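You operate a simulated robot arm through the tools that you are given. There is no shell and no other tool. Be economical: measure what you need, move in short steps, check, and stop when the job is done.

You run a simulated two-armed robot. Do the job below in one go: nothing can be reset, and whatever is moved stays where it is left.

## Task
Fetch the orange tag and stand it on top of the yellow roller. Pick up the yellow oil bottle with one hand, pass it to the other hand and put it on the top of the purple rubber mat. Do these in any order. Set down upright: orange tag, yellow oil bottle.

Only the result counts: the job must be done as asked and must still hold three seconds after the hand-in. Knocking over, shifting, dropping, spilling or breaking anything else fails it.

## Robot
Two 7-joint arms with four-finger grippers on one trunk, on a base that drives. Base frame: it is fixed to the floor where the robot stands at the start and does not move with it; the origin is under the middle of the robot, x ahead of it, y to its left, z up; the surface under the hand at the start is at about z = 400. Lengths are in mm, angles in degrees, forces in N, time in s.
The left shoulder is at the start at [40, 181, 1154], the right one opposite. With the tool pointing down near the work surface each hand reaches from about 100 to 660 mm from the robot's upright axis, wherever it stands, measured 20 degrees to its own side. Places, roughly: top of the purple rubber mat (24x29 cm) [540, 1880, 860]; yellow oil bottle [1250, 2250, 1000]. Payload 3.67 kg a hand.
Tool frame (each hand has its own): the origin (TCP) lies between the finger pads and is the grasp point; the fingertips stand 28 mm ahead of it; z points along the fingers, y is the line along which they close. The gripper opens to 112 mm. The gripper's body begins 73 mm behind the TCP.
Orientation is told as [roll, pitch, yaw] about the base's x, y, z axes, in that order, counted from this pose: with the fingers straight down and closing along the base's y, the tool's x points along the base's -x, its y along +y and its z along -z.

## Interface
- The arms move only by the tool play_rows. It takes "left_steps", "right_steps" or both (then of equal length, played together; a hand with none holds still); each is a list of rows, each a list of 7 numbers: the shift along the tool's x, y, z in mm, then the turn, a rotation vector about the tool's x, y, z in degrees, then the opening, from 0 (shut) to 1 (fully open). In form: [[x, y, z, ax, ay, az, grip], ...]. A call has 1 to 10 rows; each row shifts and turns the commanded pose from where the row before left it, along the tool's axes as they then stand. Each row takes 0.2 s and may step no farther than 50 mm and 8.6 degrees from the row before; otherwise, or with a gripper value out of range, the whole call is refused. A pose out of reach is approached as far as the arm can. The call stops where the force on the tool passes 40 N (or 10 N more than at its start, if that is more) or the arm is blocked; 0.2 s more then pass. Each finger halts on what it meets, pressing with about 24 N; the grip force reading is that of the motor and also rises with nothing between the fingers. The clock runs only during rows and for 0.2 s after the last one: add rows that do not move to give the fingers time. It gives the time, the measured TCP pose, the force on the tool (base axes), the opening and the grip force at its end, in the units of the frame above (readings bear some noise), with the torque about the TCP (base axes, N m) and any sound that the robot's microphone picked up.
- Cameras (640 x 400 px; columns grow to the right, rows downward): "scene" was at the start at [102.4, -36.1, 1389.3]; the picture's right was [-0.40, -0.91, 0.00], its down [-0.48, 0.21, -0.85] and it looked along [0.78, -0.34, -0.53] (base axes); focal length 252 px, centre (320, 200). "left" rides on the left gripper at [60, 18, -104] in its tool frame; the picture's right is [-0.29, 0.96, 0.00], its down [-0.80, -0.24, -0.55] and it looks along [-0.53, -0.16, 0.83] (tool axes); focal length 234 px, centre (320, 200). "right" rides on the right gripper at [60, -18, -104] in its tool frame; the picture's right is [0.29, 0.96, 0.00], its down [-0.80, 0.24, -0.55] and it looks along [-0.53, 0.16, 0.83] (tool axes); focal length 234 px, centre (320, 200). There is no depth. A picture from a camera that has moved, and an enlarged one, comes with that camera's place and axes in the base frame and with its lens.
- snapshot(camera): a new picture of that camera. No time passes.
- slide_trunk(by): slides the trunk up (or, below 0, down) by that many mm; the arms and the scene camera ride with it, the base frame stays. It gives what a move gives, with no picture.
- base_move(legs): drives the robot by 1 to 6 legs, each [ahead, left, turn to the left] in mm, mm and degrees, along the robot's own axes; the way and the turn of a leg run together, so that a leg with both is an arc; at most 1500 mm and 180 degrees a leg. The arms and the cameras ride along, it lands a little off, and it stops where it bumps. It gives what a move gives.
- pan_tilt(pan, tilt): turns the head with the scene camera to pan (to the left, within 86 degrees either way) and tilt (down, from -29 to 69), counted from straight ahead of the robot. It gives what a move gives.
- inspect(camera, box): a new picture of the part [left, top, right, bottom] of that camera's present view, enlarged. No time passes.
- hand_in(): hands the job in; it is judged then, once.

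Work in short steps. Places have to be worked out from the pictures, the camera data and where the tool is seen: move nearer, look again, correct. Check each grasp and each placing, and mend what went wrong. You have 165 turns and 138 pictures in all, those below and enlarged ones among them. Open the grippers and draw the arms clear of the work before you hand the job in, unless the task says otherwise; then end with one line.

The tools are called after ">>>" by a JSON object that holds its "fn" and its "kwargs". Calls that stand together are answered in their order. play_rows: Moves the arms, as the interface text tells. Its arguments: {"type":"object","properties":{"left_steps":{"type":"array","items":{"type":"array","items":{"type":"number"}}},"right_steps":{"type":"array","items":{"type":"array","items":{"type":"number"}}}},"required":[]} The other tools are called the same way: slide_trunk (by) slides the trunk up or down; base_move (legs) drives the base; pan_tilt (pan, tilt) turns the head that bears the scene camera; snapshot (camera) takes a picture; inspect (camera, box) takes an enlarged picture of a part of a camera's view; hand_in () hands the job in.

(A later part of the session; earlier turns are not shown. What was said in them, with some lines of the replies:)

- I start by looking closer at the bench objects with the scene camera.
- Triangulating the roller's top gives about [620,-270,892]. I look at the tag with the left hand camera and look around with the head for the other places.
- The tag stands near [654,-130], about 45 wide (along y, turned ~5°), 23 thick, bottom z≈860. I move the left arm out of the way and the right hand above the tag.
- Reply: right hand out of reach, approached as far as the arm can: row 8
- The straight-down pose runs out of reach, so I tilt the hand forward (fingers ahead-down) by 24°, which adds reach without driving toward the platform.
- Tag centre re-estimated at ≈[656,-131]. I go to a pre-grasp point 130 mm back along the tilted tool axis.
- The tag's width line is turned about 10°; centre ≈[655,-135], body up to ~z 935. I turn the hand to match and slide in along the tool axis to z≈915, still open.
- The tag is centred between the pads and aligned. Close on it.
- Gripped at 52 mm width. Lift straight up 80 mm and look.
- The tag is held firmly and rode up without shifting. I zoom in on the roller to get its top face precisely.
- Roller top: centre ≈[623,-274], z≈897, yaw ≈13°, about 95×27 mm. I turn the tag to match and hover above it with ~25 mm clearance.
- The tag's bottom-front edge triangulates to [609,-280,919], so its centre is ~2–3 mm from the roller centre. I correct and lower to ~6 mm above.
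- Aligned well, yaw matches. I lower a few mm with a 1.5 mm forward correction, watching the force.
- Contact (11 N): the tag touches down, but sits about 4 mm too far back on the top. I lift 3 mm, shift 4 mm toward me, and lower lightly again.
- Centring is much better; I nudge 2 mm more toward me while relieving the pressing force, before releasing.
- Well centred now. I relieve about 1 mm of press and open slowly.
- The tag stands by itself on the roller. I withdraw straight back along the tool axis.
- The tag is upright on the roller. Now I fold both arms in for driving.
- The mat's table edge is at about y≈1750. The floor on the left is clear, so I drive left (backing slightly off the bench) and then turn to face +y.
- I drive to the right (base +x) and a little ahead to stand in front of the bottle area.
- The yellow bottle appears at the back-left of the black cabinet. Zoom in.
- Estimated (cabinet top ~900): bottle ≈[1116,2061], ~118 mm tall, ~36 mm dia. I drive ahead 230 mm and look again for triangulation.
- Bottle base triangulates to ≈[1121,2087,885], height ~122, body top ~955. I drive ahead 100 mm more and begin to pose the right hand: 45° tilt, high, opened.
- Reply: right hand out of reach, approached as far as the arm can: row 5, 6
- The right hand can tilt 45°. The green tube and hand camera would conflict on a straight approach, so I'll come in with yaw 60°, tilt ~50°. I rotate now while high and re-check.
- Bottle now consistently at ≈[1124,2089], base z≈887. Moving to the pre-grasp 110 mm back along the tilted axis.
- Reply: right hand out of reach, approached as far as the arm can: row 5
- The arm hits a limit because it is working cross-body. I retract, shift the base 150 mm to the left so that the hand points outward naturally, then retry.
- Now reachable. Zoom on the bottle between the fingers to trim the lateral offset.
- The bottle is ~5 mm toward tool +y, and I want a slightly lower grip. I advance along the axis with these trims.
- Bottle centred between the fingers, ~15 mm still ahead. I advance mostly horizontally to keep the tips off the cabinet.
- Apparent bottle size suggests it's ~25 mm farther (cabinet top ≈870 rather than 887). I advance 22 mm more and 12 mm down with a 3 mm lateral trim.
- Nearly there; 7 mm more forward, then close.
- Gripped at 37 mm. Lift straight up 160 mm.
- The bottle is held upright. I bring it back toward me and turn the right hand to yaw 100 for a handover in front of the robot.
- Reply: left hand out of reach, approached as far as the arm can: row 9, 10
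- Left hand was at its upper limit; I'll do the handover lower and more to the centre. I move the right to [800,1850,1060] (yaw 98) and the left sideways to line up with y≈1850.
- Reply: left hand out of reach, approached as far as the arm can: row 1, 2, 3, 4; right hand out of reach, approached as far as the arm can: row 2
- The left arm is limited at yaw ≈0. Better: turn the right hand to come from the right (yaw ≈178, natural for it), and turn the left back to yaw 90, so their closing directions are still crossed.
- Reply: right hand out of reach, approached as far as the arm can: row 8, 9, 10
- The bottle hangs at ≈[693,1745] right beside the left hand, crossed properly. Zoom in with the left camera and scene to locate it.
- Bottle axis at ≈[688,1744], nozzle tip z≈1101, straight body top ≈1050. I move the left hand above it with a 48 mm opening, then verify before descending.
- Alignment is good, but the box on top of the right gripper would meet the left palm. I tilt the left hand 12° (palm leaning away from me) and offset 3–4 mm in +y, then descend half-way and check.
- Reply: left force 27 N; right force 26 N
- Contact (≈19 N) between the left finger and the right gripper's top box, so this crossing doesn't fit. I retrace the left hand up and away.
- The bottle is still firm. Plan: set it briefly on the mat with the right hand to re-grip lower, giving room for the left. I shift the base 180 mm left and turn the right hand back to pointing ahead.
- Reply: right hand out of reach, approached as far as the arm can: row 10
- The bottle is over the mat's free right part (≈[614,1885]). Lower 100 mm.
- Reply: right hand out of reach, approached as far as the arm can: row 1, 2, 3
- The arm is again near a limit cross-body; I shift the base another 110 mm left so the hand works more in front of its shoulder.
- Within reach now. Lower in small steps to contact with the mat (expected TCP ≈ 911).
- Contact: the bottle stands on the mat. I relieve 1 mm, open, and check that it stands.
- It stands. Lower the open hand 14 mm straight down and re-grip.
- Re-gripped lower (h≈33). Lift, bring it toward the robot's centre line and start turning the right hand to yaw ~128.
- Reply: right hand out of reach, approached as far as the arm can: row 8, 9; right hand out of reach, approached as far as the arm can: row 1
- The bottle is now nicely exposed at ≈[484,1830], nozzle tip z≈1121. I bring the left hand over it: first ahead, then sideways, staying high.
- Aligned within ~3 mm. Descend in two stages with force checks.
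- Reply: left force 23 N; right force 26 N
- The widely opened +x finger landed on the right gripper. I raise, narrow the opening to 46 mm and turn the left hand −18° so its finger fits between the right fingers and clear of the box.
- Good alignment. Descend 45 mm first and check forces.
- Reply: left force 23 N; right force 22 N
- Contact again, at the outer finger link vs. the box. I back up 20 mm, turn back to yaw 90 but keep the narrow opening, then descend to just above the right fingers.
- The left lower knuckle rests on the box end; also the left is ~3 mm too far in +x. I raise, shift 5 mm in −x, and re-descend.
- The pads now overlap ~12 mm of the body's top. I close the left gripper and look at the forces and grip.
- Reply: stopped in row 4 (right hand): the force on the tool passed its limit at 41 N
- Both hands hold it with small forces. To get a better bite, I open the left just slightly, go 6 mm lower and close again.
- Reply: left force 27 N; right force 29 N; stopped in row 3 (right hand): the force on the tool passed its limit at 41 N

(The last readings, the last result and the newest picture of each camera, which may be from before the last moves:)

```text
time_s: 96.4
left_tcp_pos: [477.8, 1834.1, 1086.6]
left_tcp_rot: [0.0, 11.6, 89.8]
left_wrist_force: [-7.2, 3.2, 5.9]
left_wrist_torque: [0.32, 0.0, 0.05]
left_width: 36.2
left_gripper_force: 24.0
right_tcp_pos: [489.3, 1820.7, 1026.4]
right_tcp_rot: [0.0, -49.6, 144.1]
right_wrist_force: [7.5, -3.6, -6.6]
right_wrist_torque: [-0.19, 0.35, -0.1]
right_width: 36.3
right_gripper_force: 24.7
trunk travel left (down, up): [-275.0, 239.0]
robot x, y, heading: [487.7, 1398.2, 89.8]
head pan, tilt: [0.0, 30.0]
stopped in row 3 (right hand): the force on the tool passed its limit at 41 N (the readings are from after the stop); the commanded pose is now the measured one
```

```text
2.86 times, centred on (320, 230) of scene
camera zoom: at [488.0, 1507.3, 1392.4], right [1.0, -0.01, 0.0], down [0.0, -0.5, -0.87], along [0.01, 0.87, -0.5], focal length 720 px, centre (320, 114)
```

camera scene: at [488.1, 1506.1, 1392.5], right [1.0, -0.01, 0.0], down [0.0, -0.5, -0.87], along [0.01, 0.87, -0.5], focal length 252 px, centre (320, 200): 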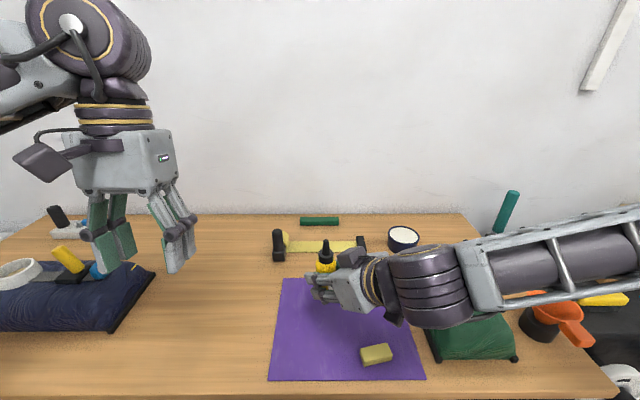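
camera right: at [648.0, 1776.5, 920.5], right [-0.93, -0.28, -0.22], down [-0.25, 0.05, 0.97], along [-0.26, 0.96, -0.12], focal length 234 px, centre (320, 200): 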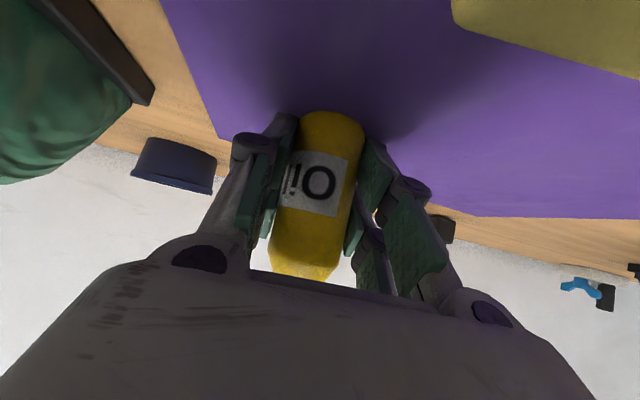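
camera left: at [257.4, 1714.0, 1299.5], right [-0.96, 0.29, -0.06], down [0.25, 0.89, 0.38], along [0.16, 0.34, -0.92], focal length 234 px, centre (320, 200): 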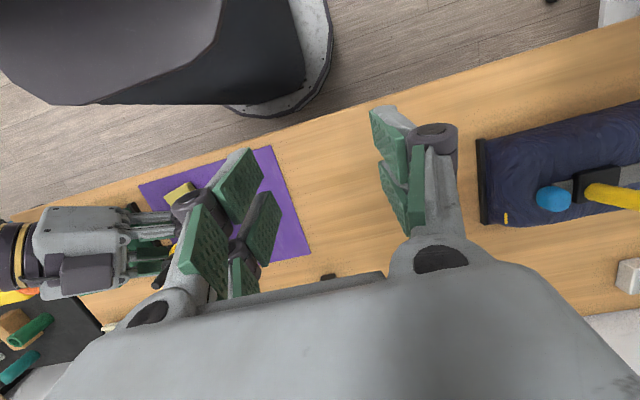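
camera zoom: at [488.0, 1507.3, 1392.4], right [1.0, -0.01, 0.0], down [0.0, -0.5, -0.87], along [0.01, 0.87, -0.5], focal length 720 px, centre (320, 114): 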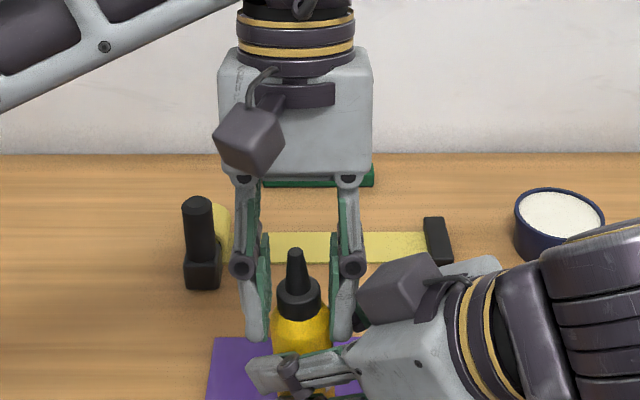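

The left now grips the body (36 mm, 24 N). Release the right hand.

>>> {"fn": "play_rows", "kwargs": {"right_steps": [[0, 0, 0, 0, 0, 0, 0.4], [0, 0, 0, 0, 0, 0, 0.5], [0, 0, 0, 0, 0, 0, 0.55], [0, 0, 0, 0, 0, 0, 0.55]], "left_steps": [[0, 0, 0, 0, 0, 0, 0.1], [0, 0, 0, 0, 0, 0, 0.1], [0, 0, 0, 0, 0, 0, 0.1], [0, 0, 0, 0, 0, 0, 0.1]]}}

>>> {"fn": "inspect", "kwargs": {"camera": "scene", "box": [240, 160, 400, 300]}}

>>> {"fn": "snapshot", "kwargs": {"camera": "right"}}

```text
time_s: 97.4
left_tcp_pos: [478.9, 1832.7, 1087.8]
left_tcp_rot: [-0.3, 11.6, 89.7]
left_wrist_force: [4.9, 14.6, 26.9]
left_wrist_torque: [0.75, -0.9, 0.36]
left_width: 36.3
left_gripper_force: 24.5
right_tcp_pos: [486.8, 1819.8, 1026.0]
right_tcp_rot: [0.1, -49.6, 144.3]
right_wrist_force: [-5.6, -14.8, -28.8]
right_wrist_torque: [-0.23, 0.29, -0.13]
right_width: 52.0
right_gripper_force: 0.0
trunk travel left (down, up): [-275.0, 239.0]
robot x, y, heading: [491.7, 1396.2, 89.4]
head pan, tilt: [0.0, 30.0]
```

```text
2.86 times, centred on (320, 230) of scene
camera zoom: at [488.0, 1507.3, 1392.4], right [1.0, -0.01, 0.0], down [0.0, -0.5, -0.87], along [0.01, 0.87, -0.5], focal length 720 px, centre (320, 114)
```

zoom: 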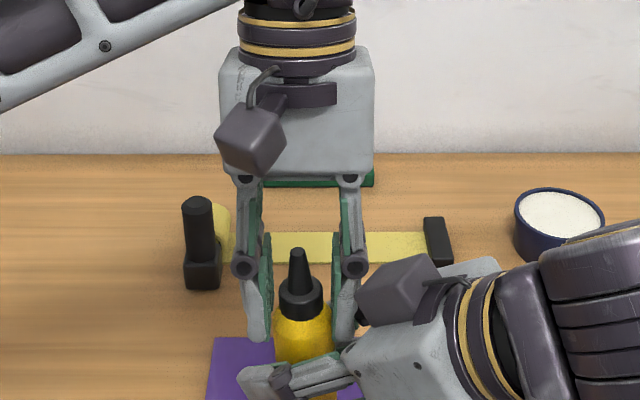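

```text
42 pictures are left
camera right: at [594.6, 1765.7, 1048.0], right [-0.41, -0.89, -0.22], down [-0.22, -0.14, 0.97], along [-0.89, 0.44, -0.14], focal length 234 px, centre (320, 200)
```

right: 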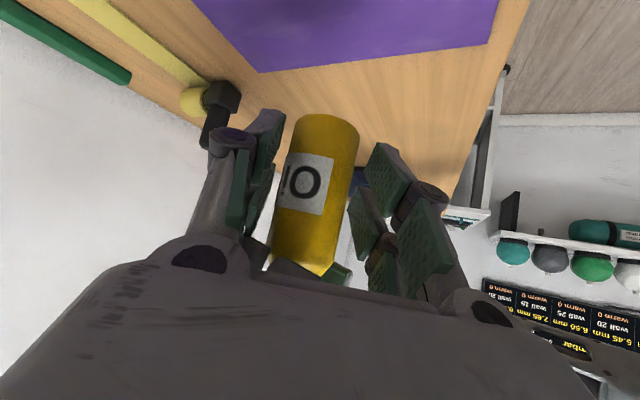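

The left holds the bottle alone; the hands still press on each other, so I lower the right a little and then withdraw it horizontally backward.

>>> {"fn": "play_rows", "kwargs": {"right_steps": [[3.8, 0, 3.2, 0, 0, 0, 0.55], [3.8, 0, 3.2, 0, 0, 0, 0.55], [12.9, 0, -15.3, 0, 0, 0, 0.55], [19.3, 0, -23, 0, 0, 0, 0.55], [22.5, 0, -26.8, 0, 0, 0, 0.55], [25.7, 0, -30.6, 0, 0, 0, 0.55], [0, 0, 0, 0, 0, 0, 0.55]]}}

>>> {"fn": "snapshot", "kwargs": {"camera": "scene"}}

>>> {"fn": "snapshot", "kwargs": {"camera": "right"}}

```text
time_s: 99.0
left_tcp_pos: [478.0, 1834.3, 1085.6]
left_tcp_rot: [-0.1, 11.7, 89.6]
left_wrist_force: [0.1, 0.1, 0.2]
left_wrist_torque: [-0.02, 0.01, 0.01]
left_width: 37.0
left_gripper_force: 23.9
right_tcp_pos: [574.0, 1831.0, 1024.1]
right_tcp_rot: [-0.2, -49.9, 144.4]
right_wrist_force: [1.0, 0.9, -0.5]
right_wrist_torque: [-0.04, 0.0, 0.0]
right_width: 61.9
right_gripper_force: 0.0
right hand out of reach, approached as far as the arm can: row 3, 4, 5, 6
trunk travel left (down, up): [-275.0, 239.0]
robot x, y, heading: [489.3, 1397.2, 89.3]
head pan, tilt: [0.0, 30.0]
```

```text
41 pictures are left
camera scene: at [487.9, 1508.0, 1392.3], right [1.0, -0.01, 0.0], down [0.0, -0.5, -0.87], along [0.01, 0.87, -0.5], focal length 252 px, centre (320, 200)
```

scene: 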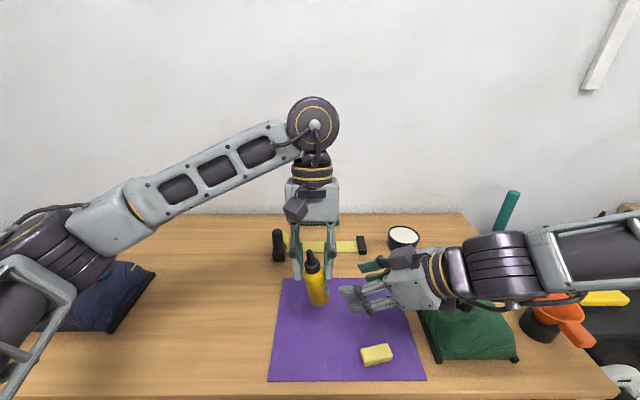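

```text
40 pictures are left
camera right: at [679.8, 1776.6, 1045.2], right [-0.41, -0.89, -0.22], down [-0.22, -0.14, 0.97], along [-0.89, 0.44, -0.13], focal length 234 px, centre (320, 200)
```

right: 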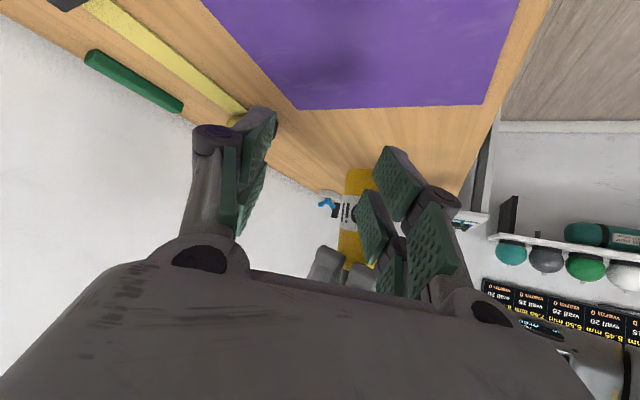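

The bottle is in the left hand alone, but looks slightly tilted. Zoom.

>>> {"fn": "inspect", "kwargs": {"camera": "scene", "box": [270, 200, 370, 320]}}

>>> {"fn": "inspect", "kwargs": {"camera": "left", "box": [200, 50, 440, 290]}}

```text
3.33 times, centred on (320, 260) of scene
camera zoom: at [487.9, 1508.0, 1392.3], right [1.0, -0.01, 0.0], down [0.0, -0.5, -0.87], along [0.01, 0.87, -0.5], focal length 840 px, centre (320, 0)
```

zoom: 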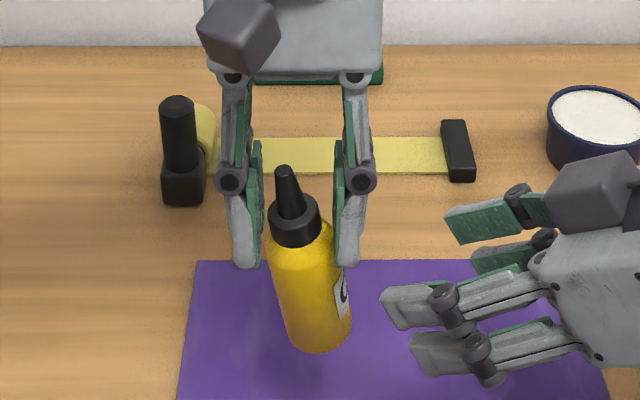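

```text
1.67 times, centred on (320, 170) of left
camera zoom: at [460.0, 1796.8, 1199.5], right [-0.96, 0.29, -0.06], down [0.24, 0.89, 0.38], along [0.16, 0.35, -0.92], focal length 390 px, centre (320, 250)
```

zoom: 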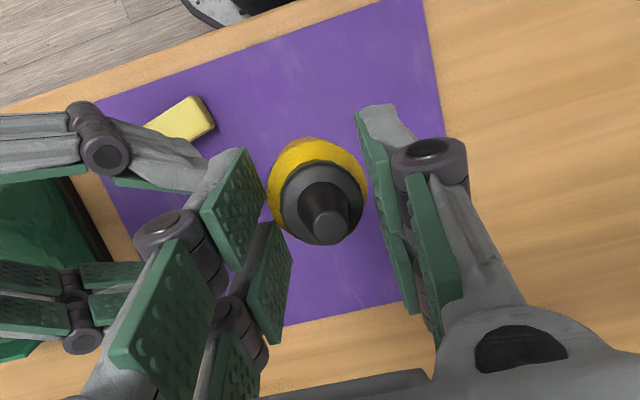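

The bottle leans ~10° (top toward −x) in the left grip. I rotate the left hand +9° about base y to make it upright, and move the right hand away.

>>> {"fn": "play_rows", "kwargs": {"left_steps": [[0, 0, 0, -4.4, 0, -0.94, 0.1], [0, 0, 0, -4.4, 0, -0.94, 0.1], [0, 0, 0, 0, 0, 0, 0.1], [0, 0, 0, 0, 0, 0, 0.1]], "right_steps": [[0, -40, -20, 0, 0, 0, 0.55], [0, -40, -20, 0, 0, 0, 0.55], [0, -40, -20, 0, 0, 0, 0.55], [0, 0, 0, 0, 0, 0, 0.55]]}}

>>> {"fn": "inspect", "kwargs": {"camera": "scene", "box": [270, 200, 370, 320]}}

>>> {"fn": "snapshot", "kwargs": {"camera": "right"}}

```text
time_s: 100.0
left_tcp_pos: [477.6, 1833.4, 1086.8]
left_tcp_rot: [9.0, 11.7, 91.6]
left_wrist_force: [-0.4, -0.6, 1.9]
left_wrist_torque: [-0.04, 0.01, -0.01]
left_width: 37.1
left_gripper_force: 23.9
right_tcp_pos: [681.1, 1897.6, 1062.1]
right_tcp_rot: [-0.3, -49.8, 144.4]
right_wrist_force: [0.0, 0.2, 0.6]
right_wrist_torque: [-0.03, 0.01, 0.01]
right_width: 61.6
right_gripper_force: 0.0
trunk travel left (down, up): [-275.0, 239.0]
robot x, y, heading: [486.3, 1394.3, 89.4]
head pan, tilt: [0.0, 30.0]
```

```text
3.33 times, centred on (320, 260) of scene
camera zoom: at [487.4, 1507.1, 1392.4], right [1.0, -0.01, 0.0], down [0.0, -0.5, -0.87], along [0.01, 0.87, -0.5], focal length 840 px, centre (320, 0)
```

zoom: 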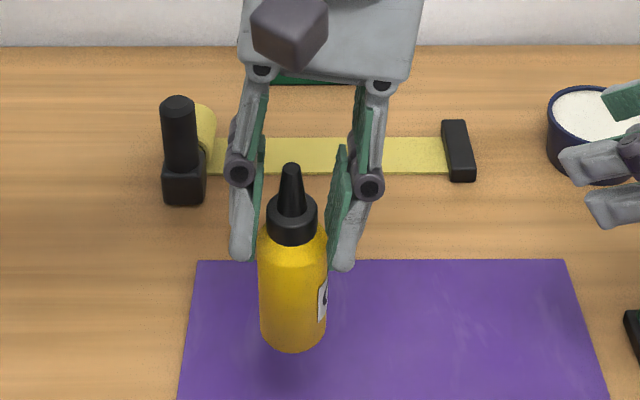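

```text
36 pictures are left
camera right: at [787.0, 1843.7, 1084.7], right [-0.41, -0.89, -0.22], down [-0.22, -0.14, 0.97], along [-0.89, 0.44, -0.13], focal length 234 px, centre (320, 200)
```

right: 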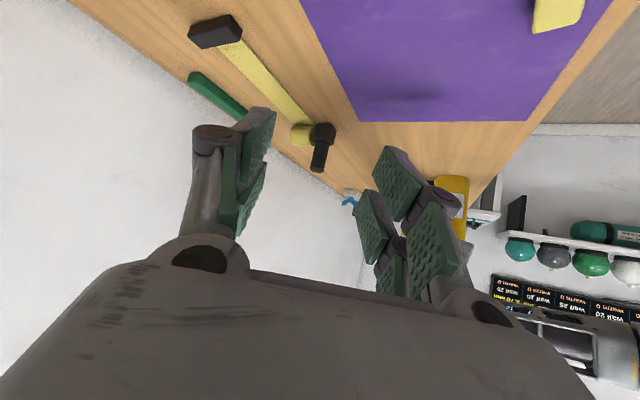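

Upright now. Bottle bottom ≈985; the mat is at ≈867. I lower straight down 96 mm over the mat (spot ≈[477,1829], clear of the eraser).

>>> {"fn": "play_rows", "kwargs": {"left_steps": [[-6.5, -5, 30.9, 0, 0, 0, 0.1], [-6.5, -5, 30.9, 0, 0, 0, 0.1], [-6.5, -5, 30.9, 0, 0, 0, 0.1], [0, 0, 0, 0, 0, 0, 0.1]]}}

>>> {"fn": "pan_tilt", "kwargs": {"pan": 0, "tilt": 40}}

>>> {"fn": "inspect", "kwargs": {"camera": "scene", "box": [240, 140, 400, 260]}}

```text
time_s: 101.0
left_tcp_pos: [480.5, 1835.1, 990.0]
left_tcp_rot: [9.1, 11.5, 91.6]
left_wrist_force: [0.2, 0.0, 0.1]
left_wrist_torque: [0.0, 0.01, -0.01]
left_width: 37.0
left_gripper_force: 23.5
right_tcp_pos: [680.5, 1897.5, 1063.2]
right_tcp_rot: [-0.2, -49.8, 144.4]
right_wrist_force: [-0.7, 0.6, -0.6]
right_wrist_torque: [0.02, 0.03, 0.03]
right_width: 61.3
right_gripper_force: 0.0
trunk travel left (down, up): [-275.0, 239.0]
robot x, y, heading: [483.1, 1396.5, 89.6]
head pan, tilt: [0.0, 30.0]
```

```text
time_s: 101.8
left_tcp_pos: [481.0, 1834.5, 989.1]
left_tcp_rot: [9.0, 11.6, 91.7]
left_wrist_force: [0.1, -0.3, -1.3]
left_wrist_torque: [0.0, 0.0, -0.04]
left_width: 37.2
left_gripper_force: 24.4
right_tcp_pos: [681.4, 1898.6, 1062.1]
right_tcp_rot: [-0.4, -49.8, 144.5]
right_wrist_force: [-0.7, 0.8, -0.2]
right_wrist_torque: [-0.03, -0.02, 0.0]
right_width: 61.8
right_gripper_force: 0.0
trunk travel left (down, up): [-275.0, 239.0]
robot x, y, heading: [486.1, 1393.9, 90.1]
head pan, tilt: [0.0, 40.0]
```

```text
3.33 times, centred on (320, 200) of scene
camera zoom: at [488.0, 1501.9, 1377.1], right [1.0, -0.01, 0.0], down [0.0, -0.64, -0.77], along [0.01, 0.77, -0.64], focal length 840 px, centre (320, 200)
```

zoom: 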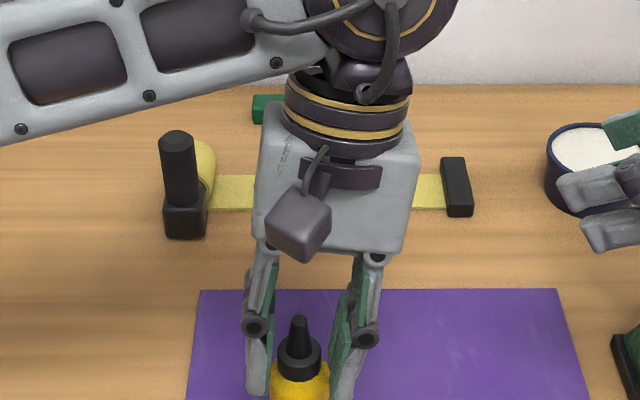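

Now view the base of the bottle against the mat and lower another 12 mm.

>>> {"fn": "play_rows", "kwargs": {"left_steps": [[-1.6, -1.2, 7.7, 0, 0, 0, 0.1], [-0.8, -0.6, 3.9, 0, 0, 0, 0.1], [0, 0, 0, 0, 0, 0, 0.1]]}}

>>> {"fn": "inspect", "kwargs": {"camera": "scene", "box": [260, 210, 380, 310]}}

```text
time_s: 102.6
left_tcp_pos: [480.8, 1834.4, 978.2]
left_tcp_rot: [9.0, 11.6, 91.6]
left_wrist_force: [-0.2, 0.6, 1.0]
left_wrist_torque: [0.03, 0.01, -0.02]
left_width: 36.8
left_gripper_force: 23.8
right_tcp_pos: [680.2, 1898.8, 1062.4]
right_tcp_rot: [-0.3, -49.7, 144.4]
right_wrist_force: [0.5, 0.9, 0.3]
right_wrist_torque: [-0.01, -0.02, -0.01]
right_width: 61.7
right_gripper_force: 0.1
trunk travel left (down, up): [-275.0, 239.0]
robot x, y, heading: [486.0, 1397.3, 89.5]
head pan, tilt: [0.0, 40.0]
```

```text
4.00 times, centred on (320, 260) of scene
camera zoom: at [488.0, 1501.7, 1377.0], right [1.0, -0.01, 0.0], down [0.0, -0.64, -0.77], along [0.01, 0.77, -0.64], focal length 1009 px, centre (320, -40)
```

zoom: 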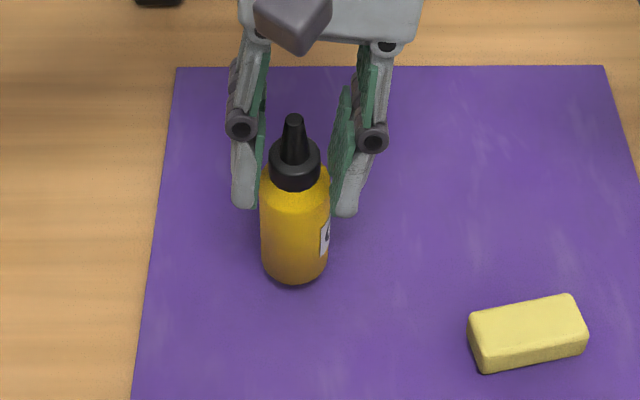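

Near the mat; lower 3 mm at a time until contact.

>>> {"fn": "play_rows", "kwargs": {"left_steps": [[-0.6, -0.5, 2.9, 0, 0, 0, 0.1], [-0.6, -0.5, 2.9, 0, 0, 0, 0.1], [0, 0, 0, 0, 0, 0, 0.1]]}}

>>> {"fn": "play_rows", "kwargs": {"left_steps": [[-0.4, -0.3, 1.9, 0, 0, 0, 0.1], [0, 0, 0, 0, 0, 0, 0.1]]}}

```text
time_s: 103.4
left_tcp_pos: [480.2, 1834.8, 972.4]
left_tcp_rot: [9.0, 11.6, 91.7]
left_wrist_force: [0.1, 0.5, 0.1]
left_wrist_torque: [-0.03, -0.03, 0.02]
left_width: 36.8
left_gripper_force: 24.3
right_tcp_pos: [681.0, 1897.7, 1062.8]
right_tcp_rot: [-0.3, -49.7, 144.3]
right_wrist_force: [0.6, -0.5, -0.4]
right_wrist_torque: [-0.03, 0.04, -0.03]
right_width: 61.8
right_gripper_force: 0.1
trunk travel left (down, up): [-275.0, 239.0]
robot x, y, heading: [485.3, 1399.0, 89.6]
head pan, tilt: [0.0, 40.0]
```

```text
time_s: 104.0
left_tcp_pos: [479.7, 1834.8, 970.9]
left_tcp_rot: [9.0, 11.5, 91.6]
left_wrist_force: [0.2, 0.6, 0.1]
left_wrist_torque: [0.03, 0.01, -0.02]
left_width: 36.9
left_gripper_force: 23.5
right_tcp_pos: [680.0, 1898.8, 1062.7]
right_tcp_rot: [-0.3, -49.7, 144.4]
right_wrist_force: [0.0, 0.1, 0.4]
right_wrist_torque: [0.02, 0.01, 0.02]
right_width: 61.7
right_gripper_force: 0.1
trunk travel left (down, up): [-275.0, 239.0]
robot x, y, heading: [484.9, 1397.5, 89.4]
head pan, tilt: [0.0, 40.0]
```

>>> {"fn": "play_rows", "kwargs": {"left_steps": [[-0.6, -0.5, 2.9, 0, 0, 0, 0.1], [0, 0, 0, 0, 0, 0, 0.1]]}}

>>> {"fn": "inspect", "kwargs": {"camera": "scene", "box": [270, 220, 350, 290]}}

>>> {"fn": "snapshot", "kwargs": {"camera": "left"}}

```text
time_s: 104.6
left_tcp_pos: [478.9, 1833.7, 967.4]
left_tcp_rot: [8.9, 11.5, 91.6]
left_wrist_force: [-0.2, -0.4, -0.4]
left_wrist_torque: [-0.02, 0.01, 0.02]
left_width: 36.7
left_gripper_force: 24.8
right_tcp_pos: [680.5, 1899.1, 1062.6]
right_tcp_rot: [-0.3, -49.8, 144.4]
right_wrist_force: [0.4, 0.5, 0.2]
right_wrist_torque: [0.03, 0.01, 0.0]
right_width: 61.4
right_gripper_force: 0.0
trunk travel left (down, up): [-275.0, 239.0]
robot x, y, heading: [487.4, 1397.4, 89.6]
head pan, tilt: [0.0, 40.0]
```

```text
5.71 times, centred on (310, 255) of scene
camera zoom: at [488.0, 1501.7, 1377.0], right [1.0, -0.01, 0.0], down [0.0, -0.64, -0.77], along [0.01, 0.77, -0.64], focal length 1441 px, centre (377, -114)
```

zoom: 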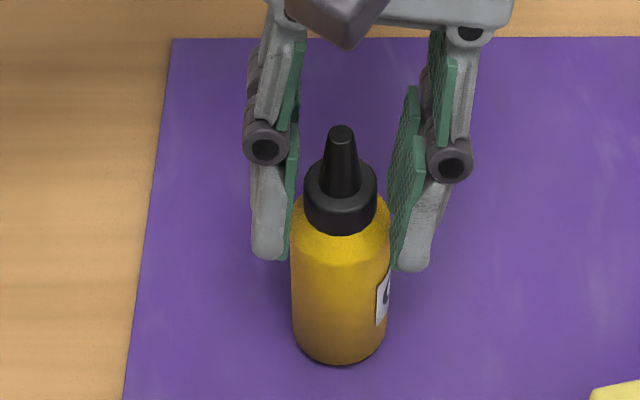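

```text
32 pictures are left
camera left: at [479.6, 1796.6, 1082.6], right [-0.95, 0.29, 0.09], down [0.3, 0.89, 0.34], along [0.02, 0.35, -0.94], focal length 234 px, centre (320, 200)
```

left: 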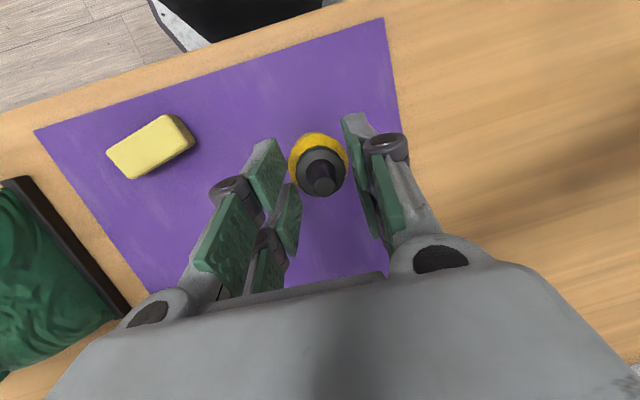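

>>> {"fn": "play_rows", "kwargs": {"left_steps": [[-0.6, -0.5, 2.9, 0, 0, 0, 0.1], [0, 0, 0, 0, 0, 0, 0.1]]}}

>>> {"fn": "play_rows", "kwargs": {"left_steps": [[-0.4, -0.3, 1.9, 0, 0, 0, 0.1], [0, 0, 0, 0, 0, 0, 0.1]]}}

>>> {"fn": "play_rows", "kwargs": {"left_steps": [[-0.4, -0.3, 1.9, 0, 0, 0, 0.1], [0, 0, 0, 0, 0, 0, 0.1]]}}

```text
time_s: 105.2
left_tcp_pos: [479.2, 1833.0, 964.9]
left_tcp_rot: [8.9, 11.5, 91.5]
left_wrist_force: [0.9, 0.9, 4.1]
left_wrist_torque: [-0.05, -0.08, 0.03]
left_width: 36.4
left_gripper_force: 23.8
right_tcp_pos: [681.5, 1898.9, 1063.7]
right_tcp_rot: [-0.4, -49.8, 144.4]
right_wrist_force: [0.1, -0.8, -0.9]
right_wrist_torque: [-0.01, 0.0, -0.03]
right_width: 61.8
right_gripper_force: 0.0
trunk travel left (down, up): [-275.0, 239.0]
robot x, y, heading: [489.8, 1394.2, 89.4]
head pan, tilt: [0.0, 40.0]
```

```text
time_s: 105.8
left_tcp_pos: [478.5, 1834.1, 966.1]
left_tcp_rot: [8.9, 11.4, 91.6]
left_wrist_force: [0.0, 4.6, 24.2]
left_wrist_torque: [-0.05, -0.13, 0.03]
left_width: 37.2
left_gripper_force: 23.8
right_tcp_pos: [680.7, 1897.2, 1064.1]
right_tcp_rot: [-0.2, -49.9, 144.3]
right_wrist_force: [1.5, 0.8, -0.1]
right_wrist_torque: [0.0, 0.01, 0.02]
right_width: 61.5
right_gripper_force: 0.0
trunk travel left (down, up): [-275.0, 239.0]
robot x, y, heading: [487.3, 1395.3, 89.6]
head pan, tilt: [0.0, 40.0]
```

```text
time_s: 106.4
left_tcp_pos: [478.7, 1833.4, 962.8]
left_tcp_rot: [9.0, 11.5, 91.6]
left_wrist_force: [1.6, 4.1, 24.9]
left_wrist_torque: [-0.03, -0.27, 0.08]
left_width: 37.3
left_gripper_force: 23.6
right_tcp_pos: [681.1, 1897.1, 1063.9]
right_tcp_rot: [-0.4, -50.0, 144.4]
right_wrist_force: [0.3, 0.6, -0.1]
right_wrist_torque: [-0.03, 0.02, -0.04]
right_width: 61.6
right_gripper_force: 0.1
trunk travel left (down, up): [-275.0, 239.0]
robot x, y, heading: [487.3, 1394.3, 89.8]
head pan, tilt: [0.0, 40.0]
```

Contact at ≈25 N. Relieve ~1.5 mm, then open gently in stages.

>>> {"fn": "play_rows", "kwargs": {"left_steps": [[0.3, 0.2, -1.4, 0, 0, 0, 0.1], [0, 0, 0, 0, 0, 0, 0.1]]}}

>>> {"fn": "play_rows", "kwargs": {"left_steps": [[0, 0, 0, 0, 0, 0, 0.36], [0, 0, 0, 0, 0, 0, 0.4], [0, 0, 0, 0, 0, 0, 0.45], [0, 0, 0, 0, 0, 0, 0.55], [0, 0, 0, 0, 0, 0, 0.55]]}}

>>> {"fn": "inspect", "kwargs": {"camera": "scene", "box": [270, 220, 350, 290]}}

>>> {"fn": "snapshot", "kwargs": {"camera": "left"}}

```text
time_s: 107.0
left_tcp_pos: [479.8, 1833.8, 961.4]
left_tcp_rot: [9.0, 11.5, 91.6]
left_wrist_force: [3.9, 2.5, 8.2]
left_wrist_torque: [0.1, -0.35, 0.07]
left_width: 37.0
left_gripper_force: 23.7
right_tcp_pos: [681.2, 1898.3, 1062.0]
right_tcp_rot: [-0.3, -49.7, 144.3]
right_wrist_force: [-1.4, 0.0, 1.0]
right_wrist_torque: [0.0, -0.04, 0.01]
right_width: 61.4
right_gripper_force: 0.2
trunk travel left (down, up): [-275.0, 239.0]
robot x, y, heading: [485.8, 1395.9, 89.4]
head pan, tilt: [0.0, 40.0]
```

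```text
time_s: 108.2
left_tcp_pos: [479.1, 1833.7, 962.3]
left_tcp_rot: [9.0, 11.6, 91.5]
left_wrist_force: [0.2, -0.3, 0.2]
left_wrist_torque: [-0.01, -0.01, 0.03]
left_width: 61.7
left_gripper_force: 0.1
right_tcp_pos: [681.0, 1898.5, 1063.7]
right_tcp_rot: [-0.3, -49.8, 144.4]
right_wrist_force: [0.5, 0.0, 0.3]
right_wrist_torque: [0.03, -0.02, 0.01]
right_width: 61.7
right_gripper_force: 0.1
trunk travel left (down, up): [-275.0, 239.0]
robot x, y, heading: [487.3, 1398.4, 89.4]
head pan, tilt: [0.0, 40.0]
```

```text
5.71 times, centred on (310, 255) of scene
camera zoom: at [487.9, 1501.8, 1377.0], right [1.0, -0.01, 0.0], down [0.0, -0.64, -0.77], along [0.01, 0.77, -0.64], focal length 1441 px, centre (377, -114)
```

zoom: 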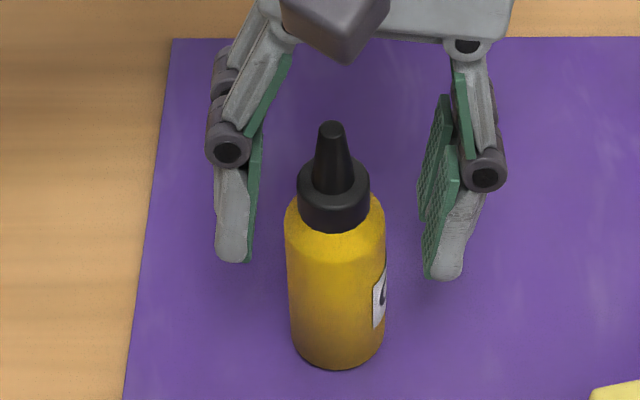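

```text
30 pictures are left
camera left: at [478.8, 1796.1, 1077.2], right [-0.95, 0.29, 0.09], down [0.3, 0.89, 0.34], along [0.02, 0.35, -0.94], focal length 234 px, centre (320, 200)
```

left: 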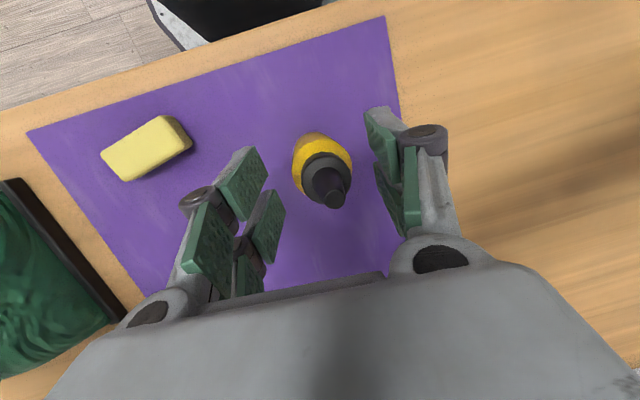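

The bottle stands upright on the mat. I raise the left hand straight up and pull the right back too.

>>> {"fn": "play_rows", "kwargs": {"left_steps": [[4, 3.1, -19.3, 0, 0, 0, 0.55], [7.7, 5.9, -36.7, 0, 0, 0, 0.55], [7.7, 5.9, -36.7, 0, 0, 0, 0.55], [7.7, 5.9, -36.7, 0, 0, 0, 0.55], [7.7, 5.9, -36.7, 0, 0, 0, 0.55], [0, 0, 0, 0, 0, 0, 0.55]], "right_steps": [[-20, 0, -17, 0, 0, 0, 0.55], [-20, 0, -17, 0, 0, 0, 0.55], [0, -30, -20, 0, 0, 0, 0.55], [0, -30, -20, 0, 0, 0, 0.55], [0, 0, -30, 0, 0, 0, 0.55], [0, 0, 0, 0, 0, 0, 0.55]]}}

>>> {"fn": "snapshot", "kwargs": {"camera": "scene"}}

>>> {"fn": "inspect", "kwargs": {"camera": "scene", "box": [250, 180, 430, 320]}}

```text
time_s: 109.6
left_tcp_pos: [478.7, 1833.2, 1132.0]
left_tcp_rot: [9.0, 11.7, 91.6]
left_wrist_force: [-0.2, 0.2, -0.5]
left_wrist_torque: [0.0, -0.01, 0.01]
left_width: 61.6
left_gripper_force: 0.0
right_tcp_pos: [759.5, 1916.4, 1155.7]
right_tcp_rot: [-0.2, -49.9, 144.5]
right_wrist_force: [-0.1, -0.3, -0.4]
right_wrist_torque: [-0.05, -0.03, -0.03]
right_width: 61.6
right_gripper_force: 0.1
trunk travel left (down, up): [-275.0, 239.0]
robot x, y, heading: [488.9, 1398.9, 89.8]
head pan, tilt: [0.0, 40.0]
```

```text
29 pictures are left
camera scene: at [487.8, 1503.3, 1376.8], right [1.0, -0.01, 0.0], down [0.0, -0.64, -0.77], along [0.01, 0.77, -0.64], focal length 252 px, centre (320, 200)
```

scene: 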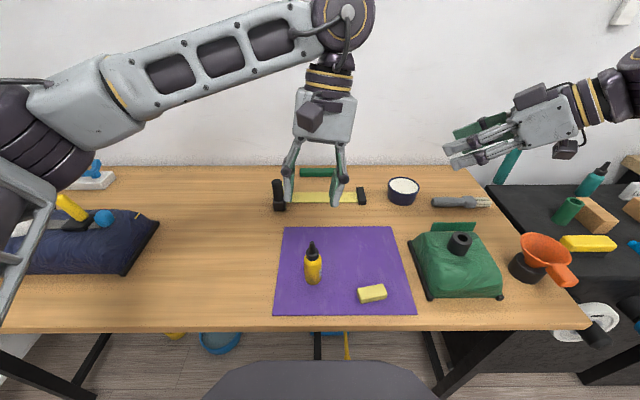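

```text
2.86 times, centred on (340, 250) of scene
camera zoom: at [487.8, 1503.3, 1376.8], right [1.0, -0.01, 0.0], down [0.0, -0.64, -0.77], along [0.01, 0.77, -0.64], focal length 720 px, centre (263, 57)
```

zoom: 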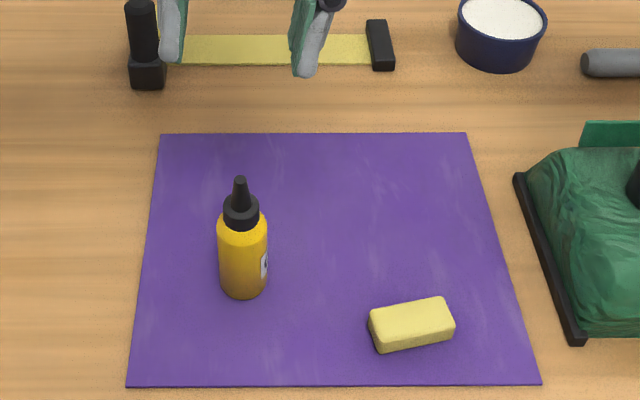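

The bottle stands upright on the mat and nothing around it has moved. The grippers are open and both arms are clear of the work, and the tag was standing on the roller when I left it. I hand in.

>>> {"fn": "hand_in", "kwargs": {}}

```text
The job is handed in.
```

The job is handed in: the orange tag stands upright on top of the yellow roller. The yellow oil bottle was passed from the right hand to the left and stands upright on the purple mat; on the way I set it on the mat once to re-grip it. I did not look at the tag again after driving away from the bench.
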